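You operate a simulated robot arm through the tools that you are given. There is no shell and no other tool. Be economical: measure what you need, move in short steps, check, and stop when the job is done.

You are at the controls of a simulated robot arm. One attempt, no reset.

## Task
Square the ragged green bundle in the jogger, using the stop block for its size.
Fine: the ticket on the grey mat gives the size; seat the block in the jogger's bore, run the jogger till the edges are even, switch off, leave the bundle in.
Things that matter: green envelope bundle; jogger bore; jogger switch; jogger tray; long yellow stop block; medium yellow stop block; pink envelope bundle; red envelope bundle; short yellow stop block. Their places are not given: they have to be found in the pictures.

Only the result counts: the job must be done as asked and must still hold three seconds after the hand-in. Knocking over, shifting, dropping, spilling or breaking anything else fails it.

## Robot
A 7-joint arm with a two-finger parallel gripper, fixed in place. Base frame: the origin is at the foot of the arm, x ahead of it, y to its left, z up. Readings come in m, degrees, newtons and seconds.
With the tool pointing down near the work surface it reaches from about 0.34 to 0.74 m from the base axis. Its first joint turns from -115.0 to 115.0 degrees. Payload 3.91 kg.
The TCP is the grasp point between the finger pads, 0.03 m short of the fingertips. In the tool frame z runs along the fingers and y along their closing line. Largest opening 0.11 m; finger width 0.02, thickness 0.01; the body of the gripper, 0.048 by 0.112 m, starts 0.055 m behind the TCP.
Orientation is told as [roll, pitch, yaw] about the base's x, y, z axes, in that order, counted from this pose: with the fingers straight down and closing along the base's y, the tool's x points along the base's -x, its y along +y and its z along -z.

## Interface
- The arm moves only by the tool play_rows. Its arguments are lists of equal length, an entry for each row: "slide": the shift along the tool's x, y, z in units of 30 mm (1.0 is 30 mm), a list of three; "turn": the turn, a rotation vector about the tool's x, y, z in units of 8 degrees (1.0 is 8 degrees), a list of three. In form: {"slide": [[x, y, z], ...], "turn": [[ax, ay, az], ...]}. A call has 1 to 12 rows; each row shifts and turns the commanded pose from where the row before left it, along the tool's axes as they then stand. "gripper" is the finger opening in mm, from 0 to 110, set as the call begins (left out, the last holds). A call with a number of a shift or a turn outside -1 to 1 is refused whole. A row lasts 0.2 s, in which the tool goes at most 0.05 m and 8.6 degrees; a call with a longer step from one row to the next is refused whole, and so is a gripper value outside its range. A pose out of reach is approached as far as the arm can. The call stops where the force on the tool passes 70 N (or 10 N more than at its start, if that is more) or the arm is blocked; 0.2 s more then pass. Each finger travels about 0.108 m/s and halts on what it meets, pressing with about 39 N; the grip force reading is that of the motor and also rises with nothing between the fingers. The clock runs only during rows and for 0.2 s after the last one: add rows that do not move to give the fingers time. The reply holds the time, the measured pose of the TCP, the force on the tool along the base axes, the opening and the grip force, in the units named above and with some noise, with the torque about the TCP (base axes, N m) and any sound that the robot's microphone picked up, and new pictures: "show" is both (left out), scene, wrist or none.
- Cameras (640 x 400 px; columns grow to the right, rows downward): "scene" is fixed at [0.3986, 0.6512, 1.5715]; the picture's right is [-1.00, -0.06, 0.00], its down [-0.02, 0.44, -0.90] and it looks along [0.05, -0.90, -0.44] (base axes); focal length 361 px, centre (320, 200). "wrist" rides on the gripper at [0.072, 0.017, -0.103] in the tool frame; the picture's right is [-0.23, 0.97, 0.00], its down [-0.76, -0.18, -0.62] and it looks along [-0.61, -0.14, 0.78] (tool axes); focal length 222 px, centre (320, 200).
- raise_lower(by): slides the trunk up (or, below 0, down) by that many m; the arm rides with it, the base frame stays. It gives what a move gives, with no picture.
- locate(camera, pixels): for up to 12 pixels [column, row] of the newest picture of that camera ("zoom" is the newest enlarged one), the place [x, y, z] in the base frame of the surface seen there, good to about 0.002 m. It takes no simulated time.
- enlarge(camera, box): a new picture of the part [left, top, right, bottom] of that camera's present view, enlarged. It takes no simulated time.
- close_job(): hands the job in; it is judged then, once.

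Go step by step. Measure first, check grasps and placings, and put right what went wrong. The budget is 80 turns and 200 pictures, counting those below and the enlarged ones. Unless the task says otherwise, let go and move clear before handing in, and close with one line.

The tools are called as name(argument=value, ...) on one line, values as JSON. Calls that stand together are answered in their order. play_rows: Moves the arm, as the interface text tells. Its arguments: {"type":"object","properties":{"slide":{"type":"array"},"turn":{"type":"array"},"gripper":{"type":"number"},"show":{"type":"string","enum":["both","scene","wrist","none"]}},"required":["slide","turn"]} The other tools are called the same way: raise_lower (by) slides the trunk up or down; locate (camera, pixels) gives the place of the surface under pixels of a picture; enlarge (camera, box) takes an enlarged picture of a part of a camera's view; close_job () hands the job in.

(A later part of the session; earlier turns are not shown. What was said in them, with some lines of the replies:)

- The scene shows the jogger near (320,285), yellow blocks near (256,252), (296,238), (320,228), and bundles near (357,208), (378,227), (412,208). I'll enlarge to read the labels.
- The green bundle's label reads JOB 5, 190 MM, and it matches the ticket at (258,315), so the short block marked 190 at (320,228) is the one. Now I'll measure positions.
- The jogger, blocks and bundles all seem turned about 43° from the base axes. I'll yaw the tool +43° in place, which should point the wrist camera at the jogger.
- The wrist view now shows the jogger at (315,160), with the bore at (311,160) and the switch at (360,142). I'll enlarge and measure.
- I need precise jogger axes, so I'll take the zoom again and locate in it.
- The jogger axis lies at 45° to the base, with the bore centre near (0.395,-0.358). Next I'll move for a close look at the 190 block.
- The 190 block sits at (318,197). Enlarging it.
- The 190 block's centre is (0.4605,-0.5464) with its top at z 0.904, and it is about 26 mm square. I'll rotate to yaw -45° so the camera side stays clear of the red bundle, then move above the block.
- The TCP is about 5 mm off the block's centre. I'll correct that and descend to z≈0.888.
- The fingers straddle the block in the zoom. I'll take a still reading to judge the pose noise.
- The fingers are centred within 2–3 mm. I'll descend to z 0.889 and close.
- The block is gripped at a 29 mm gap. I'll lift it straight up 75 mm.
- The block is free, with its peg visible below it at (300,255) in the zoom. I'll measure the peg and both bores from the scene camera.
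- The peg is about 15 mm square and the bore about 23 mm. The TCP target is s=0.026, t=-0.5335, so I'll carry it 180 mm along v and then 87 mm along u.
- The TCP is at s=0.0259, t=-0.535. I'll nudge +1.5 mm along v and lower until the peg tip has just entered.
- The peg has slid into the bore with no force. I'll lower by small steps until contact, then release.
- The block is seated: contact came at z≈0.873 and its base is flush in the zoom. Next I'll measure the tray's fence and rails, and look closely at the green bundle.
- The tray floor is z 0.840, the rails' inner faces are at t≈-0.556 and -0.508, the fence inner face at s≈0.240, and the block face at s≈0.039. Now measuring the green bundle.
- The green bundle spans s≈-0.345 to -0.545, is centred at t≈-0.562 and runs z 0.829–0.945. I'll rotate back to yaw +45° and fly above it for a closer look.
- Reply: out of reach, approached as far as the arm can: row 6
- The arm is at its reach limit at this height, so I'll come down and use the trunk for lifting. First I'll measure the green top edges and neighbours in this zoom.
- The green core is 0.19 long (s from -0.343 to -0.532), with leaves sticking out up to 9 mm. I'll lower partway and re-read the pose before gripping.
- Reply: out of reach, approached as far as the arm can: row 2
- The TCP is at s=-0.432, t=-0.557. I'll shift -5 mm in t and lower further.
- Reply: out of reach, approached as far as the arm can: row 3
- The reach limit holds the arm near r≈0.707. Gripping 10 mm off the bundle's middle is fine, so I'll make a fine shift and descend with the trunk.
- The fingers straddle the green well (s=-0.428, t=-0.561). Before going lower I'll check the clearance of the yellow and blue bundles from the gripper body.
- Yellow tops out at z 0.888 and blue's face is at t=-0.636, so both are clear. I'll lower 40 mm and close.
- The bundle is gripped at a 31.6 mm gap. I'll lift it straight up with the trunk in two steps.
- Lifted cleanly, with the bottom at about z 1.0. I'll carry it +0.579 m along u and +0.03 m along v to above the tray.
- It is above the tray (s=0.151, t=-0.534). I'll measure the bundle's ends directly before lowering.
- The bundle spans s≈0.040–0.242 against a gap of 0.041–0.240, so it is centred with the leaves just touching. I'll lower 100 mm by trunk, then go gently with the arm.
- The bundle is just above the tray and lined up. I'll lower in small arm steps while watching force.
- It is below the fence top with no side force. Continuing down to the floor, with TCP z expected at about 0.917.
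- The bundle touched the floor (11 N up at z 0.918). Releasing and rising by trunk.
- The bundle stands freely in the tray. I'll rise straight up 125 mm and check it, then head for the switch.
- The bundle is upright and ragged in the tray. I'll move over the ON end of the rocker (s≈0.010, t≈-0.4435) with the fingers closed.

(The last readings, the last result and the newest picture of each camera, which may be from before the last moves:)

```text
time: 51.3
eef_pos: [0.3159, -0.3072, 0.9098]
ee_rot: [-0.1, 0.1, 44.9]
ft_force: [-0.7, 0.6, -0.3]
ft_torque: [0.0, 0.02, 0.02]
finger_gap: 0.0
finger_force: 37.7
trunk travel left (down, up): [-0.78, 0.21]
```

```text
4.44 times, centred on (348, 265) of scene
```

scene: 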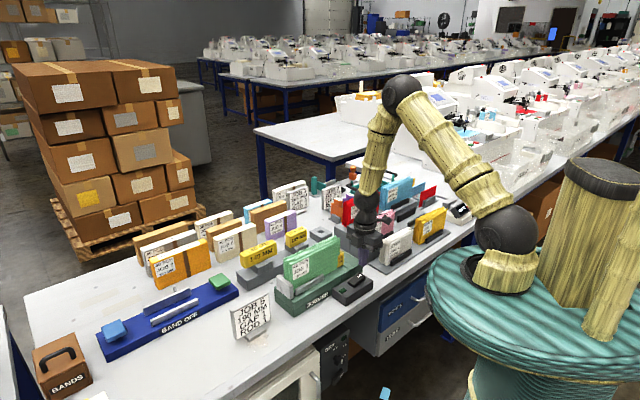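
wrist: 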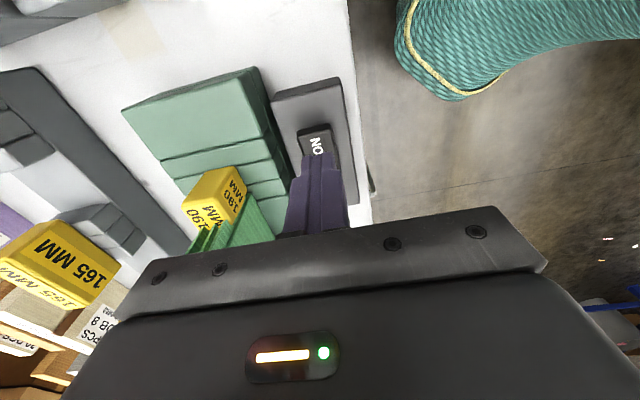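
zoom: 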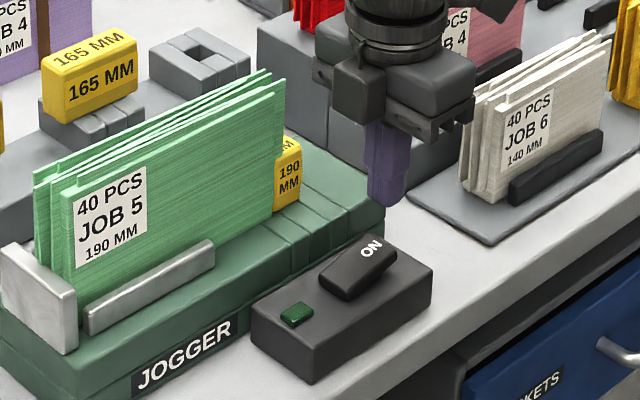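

The fingertip is 5 mm from the press point. I'll nudge and press the ON end in small steps.

play_rows(slide=[[-0.13, -0.08, 0.6], [0, 0, 0.6], [0, 0, 0.2], [0, 0, 0.1], [0, 0, 0.1], [0, 0, 0]], turn=[[0, 0, 0], [0, 0, 0], [0, 0, 0], [0, 0, 0], [0, 0, 0], [0, 0, 0]])

enlarge(camera="scene", box=[302, 220, 394, 310])

```text
time: 52.7
eef_pos: [0.32, -0.3067, 0.8622]
ee_rot: [-0.2, 0.2, 44.7]
ft_force: [-9.7, -8.3, 27.6]
ft_torque: [-0.11, 0.05, 0.34]
finger_gap: 0.0
finger_force: 37.4
trunk travel left (down, up): [-0.78, 0.21]
```

scene: 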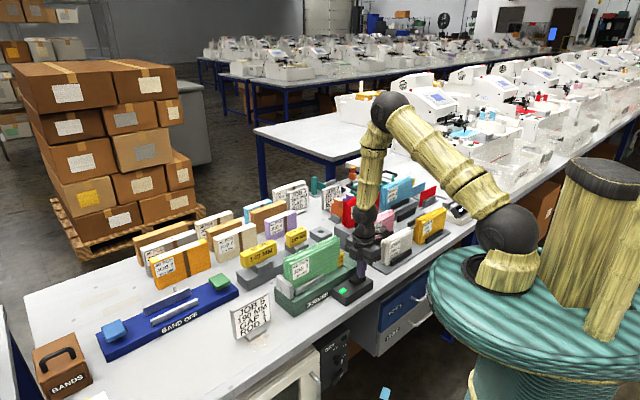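
wrist: 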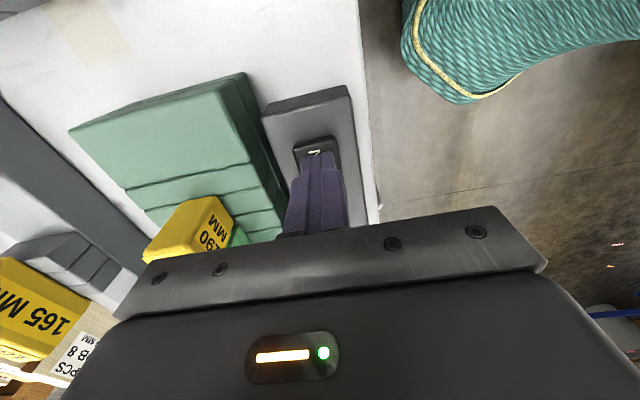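

```text
4.44 times, centred on (348, 265) of scene
```

zoom: 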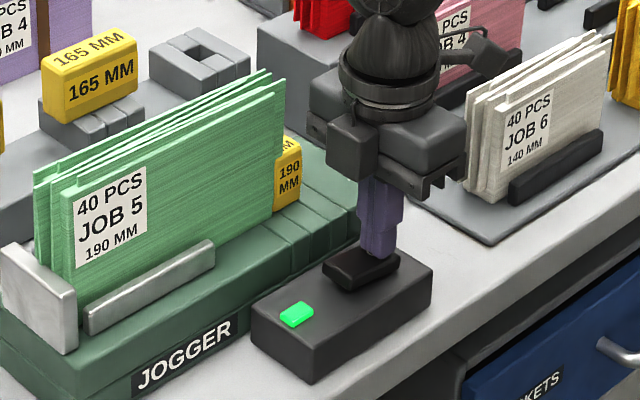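

The lamp at (297,314) is green, so the jogger is on. I'll lift off and watch the edges even out.

play_rows(slide=[[0, 0, -0.5], [0, 0, -0.7], [0, 0, 0], [0, 0, 0], [0, 0, 0], [0, 0, 0], [0, 0, 0], [0, 0, 0], [0, 0, 0]], turn=[[0, 0, 0], [0, 0, 0], [0, 0, 0], [0, 0, 0], [0, 0, 0], [0, 0, 0], [0, 0, 0], [0, 0, 0], [0, 0, 0]], show="scene")

enlarge(camera="scene", box=[272, 220, 384, 310])

```text
time: 54.7
eef_pos: [0.3221, -0.3075, 0.8978]
ee_rot: [0.1, 0.0, 44.9]
ft_force: [-0.3, -0.4, -0.1]
ft_torque: [0.0, 0.0, 0.02]
finger_gap: 0.0
finger_force: 37.1
trunk travel left (down, up): [-0.78, 0.21]
```

scene: 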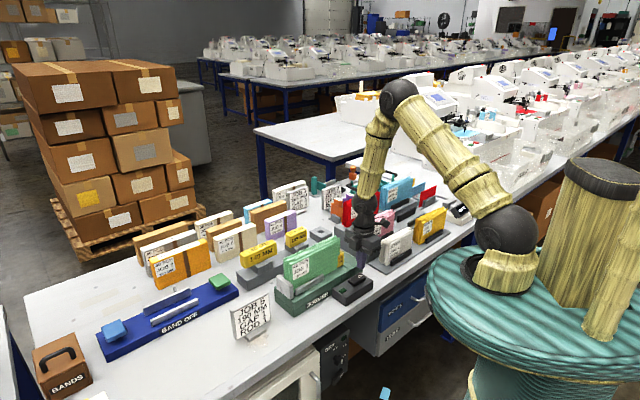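

```text
4.44 times, centred on (328, 265) of scene
```

zoom: 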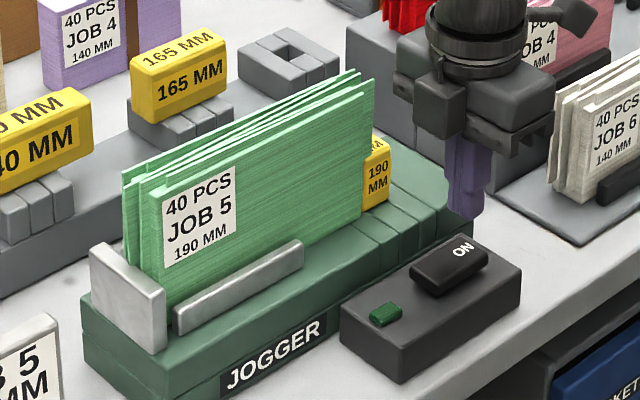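

The lamp is dark again with the ON end raised, so the rocker did not latch. I'll press deeper, a bit nearer the end.

play_rows(slide=[[0.12, 0, 0.5], [0, 0, 0.5], [0, 0, 0.2], [0, 0, 0.15], [0, 0, 0.15], [0, 0, 0.15], [0, 0, 0]], turn=[[0, 0, 0], [0, 0, 0], [0, 0, 0], [0, 0, 0], [0, 0, 0], [0, 0, 0], [0, 0, 0]])

enlarge(camera="scene", box=[302, 220, 394, 310])

```text
time: 55.8
eef_pos: [0.3166, -0.3099, 0.8628]
ee_rot: [-0.5, 0.4, 44.6]
ft_force: [-11.7, 8.9, 47.0]
ft_torque: [0.55, 0.02, 0.37]
finger_gap: 0.0
finger_force: 37.6
trunk travel left (down, up): [-0.78, 0.21]
stopped in row 5: the force on the tool passed its limit at 79 N (the readings are from after the stop); the commanded pose is now the measured one
```

scene: 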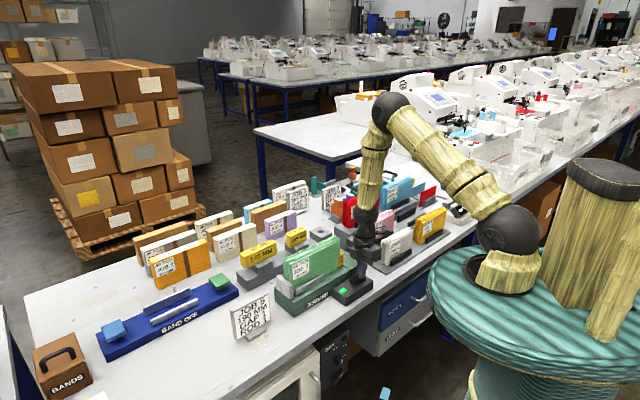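
wrist: 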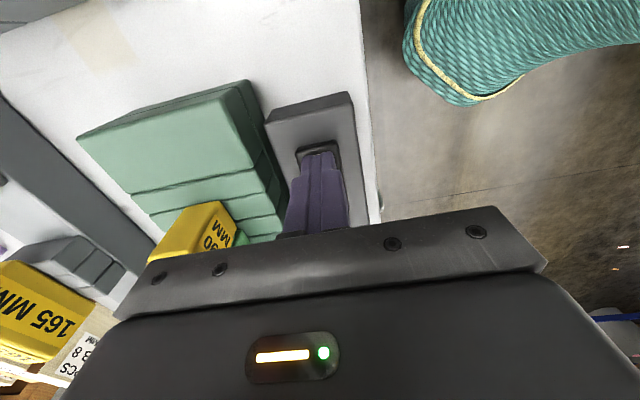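

```text
4.44 times, centred on (348, 265) of scene
```

zoom: 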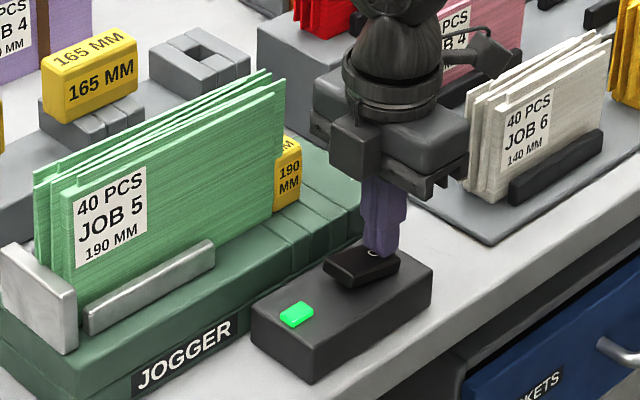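

The rocker bottoms out with the lamp lit, so it may be a hold-to-run switch. I'll hold it for 2 s and watch the bundle.

play_rows(slide=[[0, 0, 0], [0, 0, 0], [0, 0, 0], [0, 0, 0], [0, 0, 0], [0, 0, 0], [0, 0, 0], [0, 0, 0], [0, 0, 0], [0, 0, 0]], turn=[[0, 0, 0], [0, 0, 0], [0, 0, 0], [0, 0, 0], [0, 0, 0], [0, 0, 0], [0, 0, 0], [0, 0, 0], [0, 0, 0], [0, 0, 0]], show="scene")

enlarge(camera="scene", box=[272, 220, 384, 310])

```text
time: 56.8
eef_pos: [0.3174, -0.3105, 0.8609]
ee_rot: [-0.6, 0.5, 44.5]
ft_force: [-11.8, 11.6, 45.3]
ft_torque: [0.62, 0.02, 0.34]
finger_gap: 0.0002
finger_force: 38.2
trunk travel left (down, up): [-0.78, 0.21]
stopped in row 4: the force on the tool passed its limit at 70 N (the readings are from after the stop); the commanded pose is now the measured one
```

scene: 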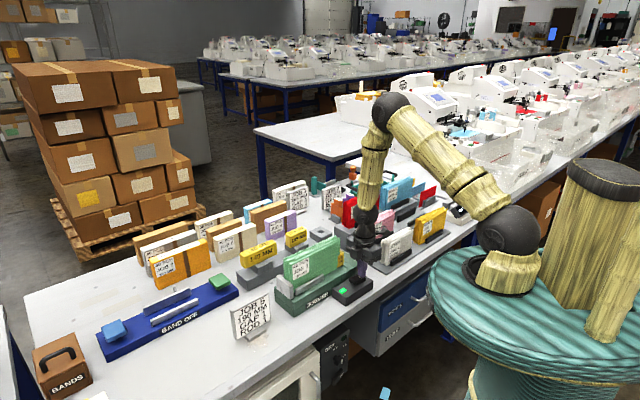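

```text
4.44 times, centred on (328, 265) of scene
```

zoom: 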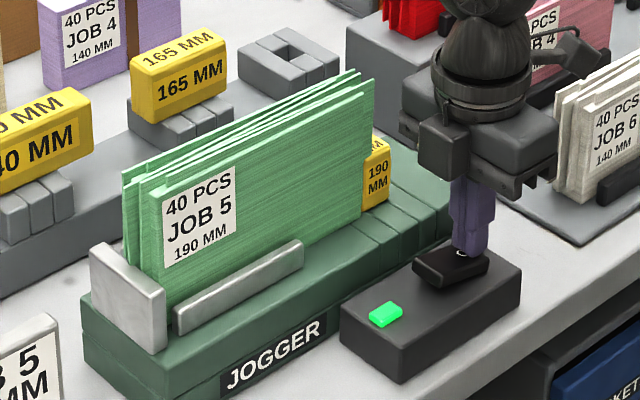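

The lamp is lit but force is high and nothing has visibly moved yet. I'll ease off 4 mm to see whether it latches this time.

play_rows(slide=[[0, 0, -0.08], [0, 0, -0.05], [0, 0, 0], [0, 0, 0], [0, 0, 0], [0, 0, 0]], turn=[[0, 0, 0], [0, 0, 0], [0, 0, 0], [0, 0, 0], [0, 0, 0], [0, 0, 0]], show="scene")

enlarge(camera="scene", box=[272, 220, 384, 310])

```text
time: 58.2
eef_pos: [0.3197, -0.3117, 0.8631]
ee_rot: [-0.4, 0.3, 44.6]
ft_force: [0.2, 0.2, 0.5]
ft_torque: [0.0, 0.01, 0.01]
finger_gap: 0.0
finger_force: 37.6
trunk travel left (down, up): [-0.78, 0.21]
```

scene: 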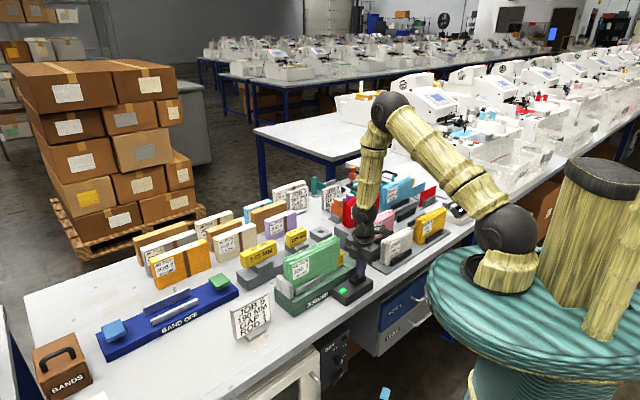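

```text
4.44 times, centred on (328, 265) of scene
```

zoom: 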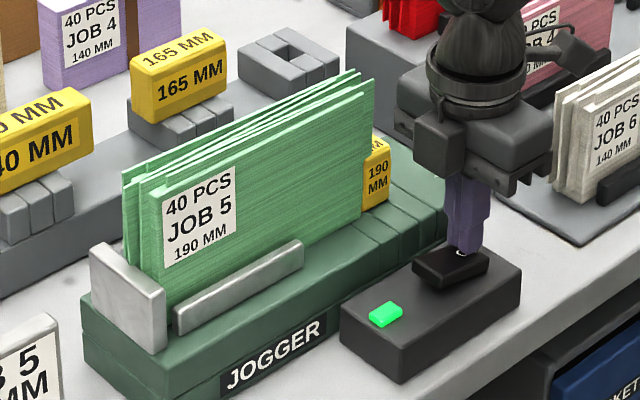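

There is zero force and the lamp is still lit. I'll lift another 25 mm and check.

play_rows(slide=[[0, 0, -0.1], [0, 0, -0.2], [0, 0, -0.5], [0, 0, 0], [0, 0, 0]], turn=[[0, 0, 0], [0, 0, 0], [0, 0, 0], [0, 0, 0], [0, 0, 0]], show="scene")

enlarge(camera="scene", box=[272, 220, 384, 310])

```text
time: 59.4
eef_pos: [0.3196, -0.3119, 0.8876]
ee_rot: [-0.6, 0.3, 44.5]
ft_force: [-0.3, 0.1, 0.1]
ft_torque: [-0.01, 0.03, 0.0]
finger_gap: 0.0
finger_force: 37.5
trunk travel left (down, up): [-0.78, 0.21]
```

scene: 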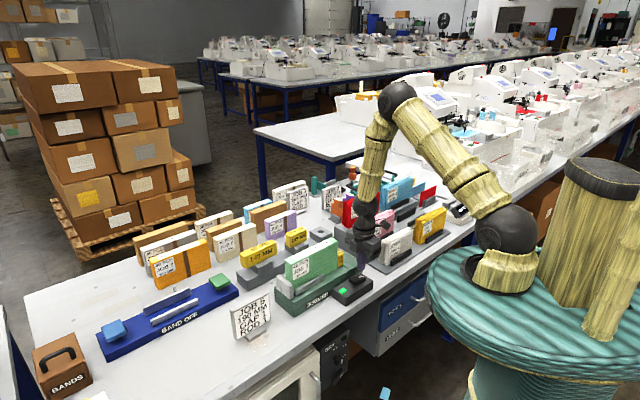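

```text
4.44 times, centred on (328, 265) of scene
```

zoom: 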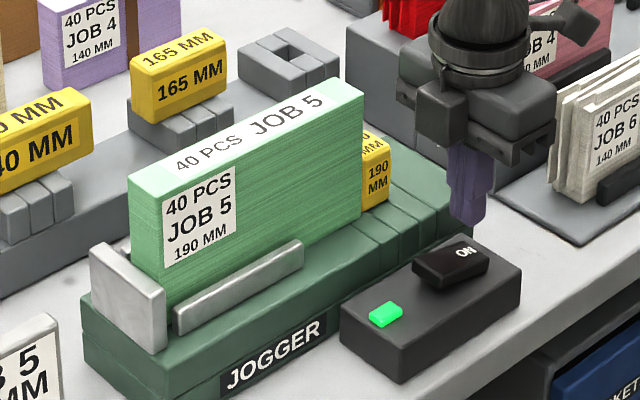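

The bundle is squared to a smooth block and the lamp is still lit. I'll now press the opposite (OFF) end of the rocker at s≈0.045.

play_rows(slide=[[-0.65, 0.05, -0.2], [-0.68, 0.05, 0], [0, 0, 0], [0, 0, 0.5], [0, 0, 0.3], [0, 0, 0.15], [0, 0, 0.12], [0, 0, 0]], turn=[[0, 0, 0], [0, 0, 0], [0, 0, 0], [0, 0, 0], [0, 0, 0], [0, 0, 0], [0, 0, 0], [0, 0, 0]])

enlarge(camera="scene", box=[272, 220, 384, 310])

```text
time: 61.2
eef_pos: [0.3461, -0.2814, 0.8616]
ee_rot: [-0.6, 0.3, 44.5]
ft_force: [2.1, 4.9, 8.7]
ft_torque: [0.05, 0.02, -0.02]
finger_gap: 0.0001
finger_force: 37.3
trunk travel left (down, up): [-0.78, 0.21]
```

scene: 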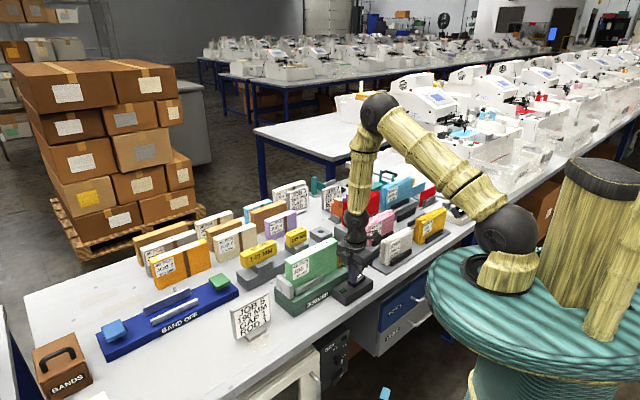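
wrist: 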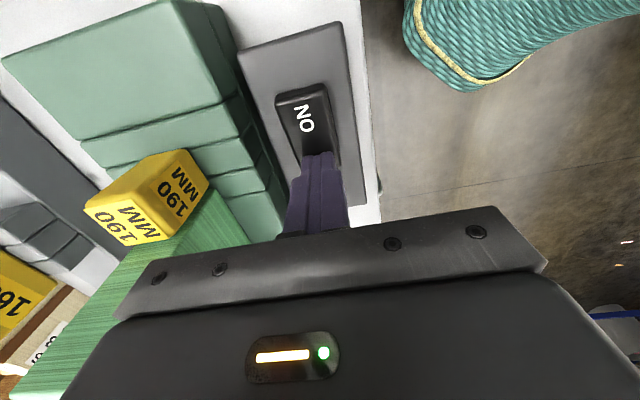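

```text
4.44 times, centred on (328, 265) of scene
```

zoom: 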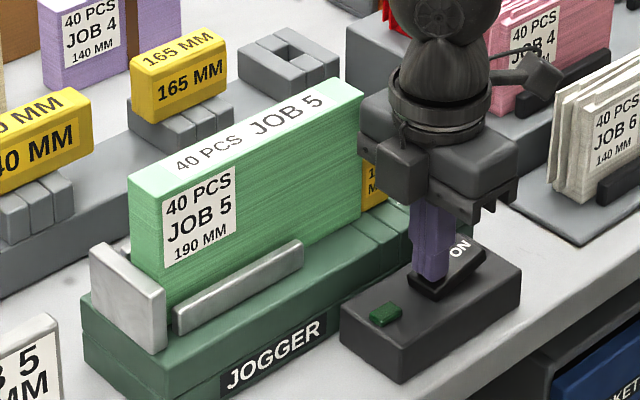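

The lamp is dark and the ON end is up. I'll press a touch more to be sure it stays, then lift clear.

play_rows(slide=[[0, 0, 0.08], [0, 0, 0], [0, 0, -0.3], [0, 0, -0.6], [0, 0, -1], [0, 0, -1], [0, 0, -1], [0, 0, 0], [0, 0, 0], [0, 0, 0]], turn=[[0, 0, 0], [0, 0, 0], [0, 0, 0], [0, 0, 0], [0, 0, 0], [0, 0, 0], [0, 0, 0], [0, 0, 0], [0, 0, 0], [0, 0, 0]])

enlarge(camera="scene", box=[262, 220, 374, 310])

```text
time: 63.4
eef_pos: [0.344, -0.2802, 0.9755]
ee_rot: [-0.6, 0.3, 44.5]
ft_force: [-0.2, -0.4, 0.2]
ft_torque: [-0.01, 0.0, 0.03]
finger_gap: 0.0
finger_force: 38.2
trunk travel left (down, up): [-0.78, 0.21]
```

scene: 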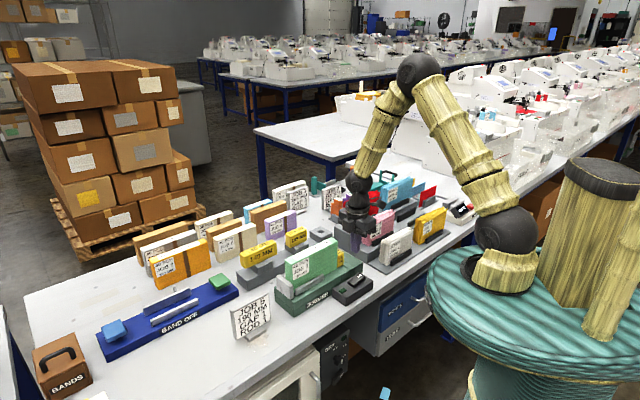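
wrist: 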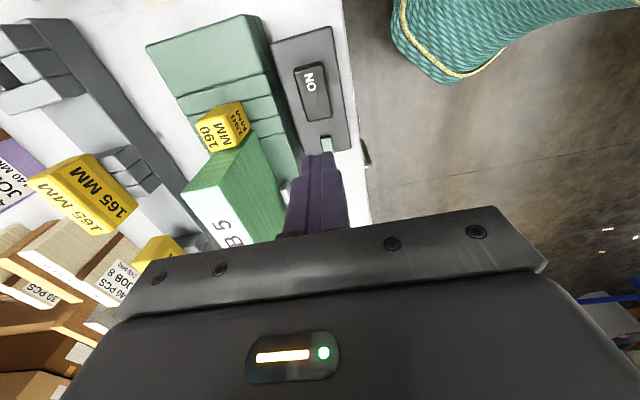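

```text
4.44 times, centred on (318, 265) of scene
```

zoom: 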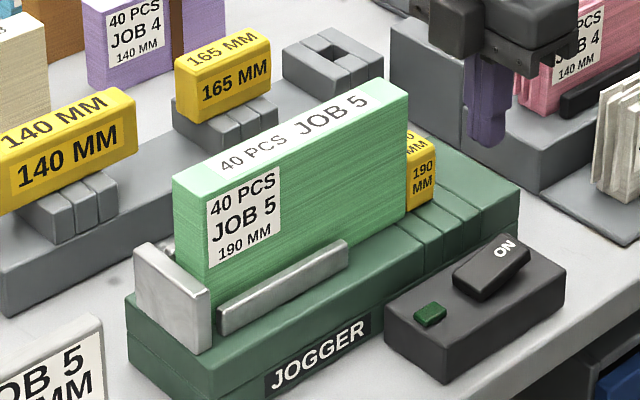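

The bundle is squared in the tray, the 190 block is seated, the lamp is dark, and the arm is clear. Handing in.

close_job()

```text
The job is handed in.
```

The green Job 5 bundle is squared in the jogger with the short 190 mm stop block seated in the bore. The jogger is switched off, the bundle is left in the tray, and the job is handed in.
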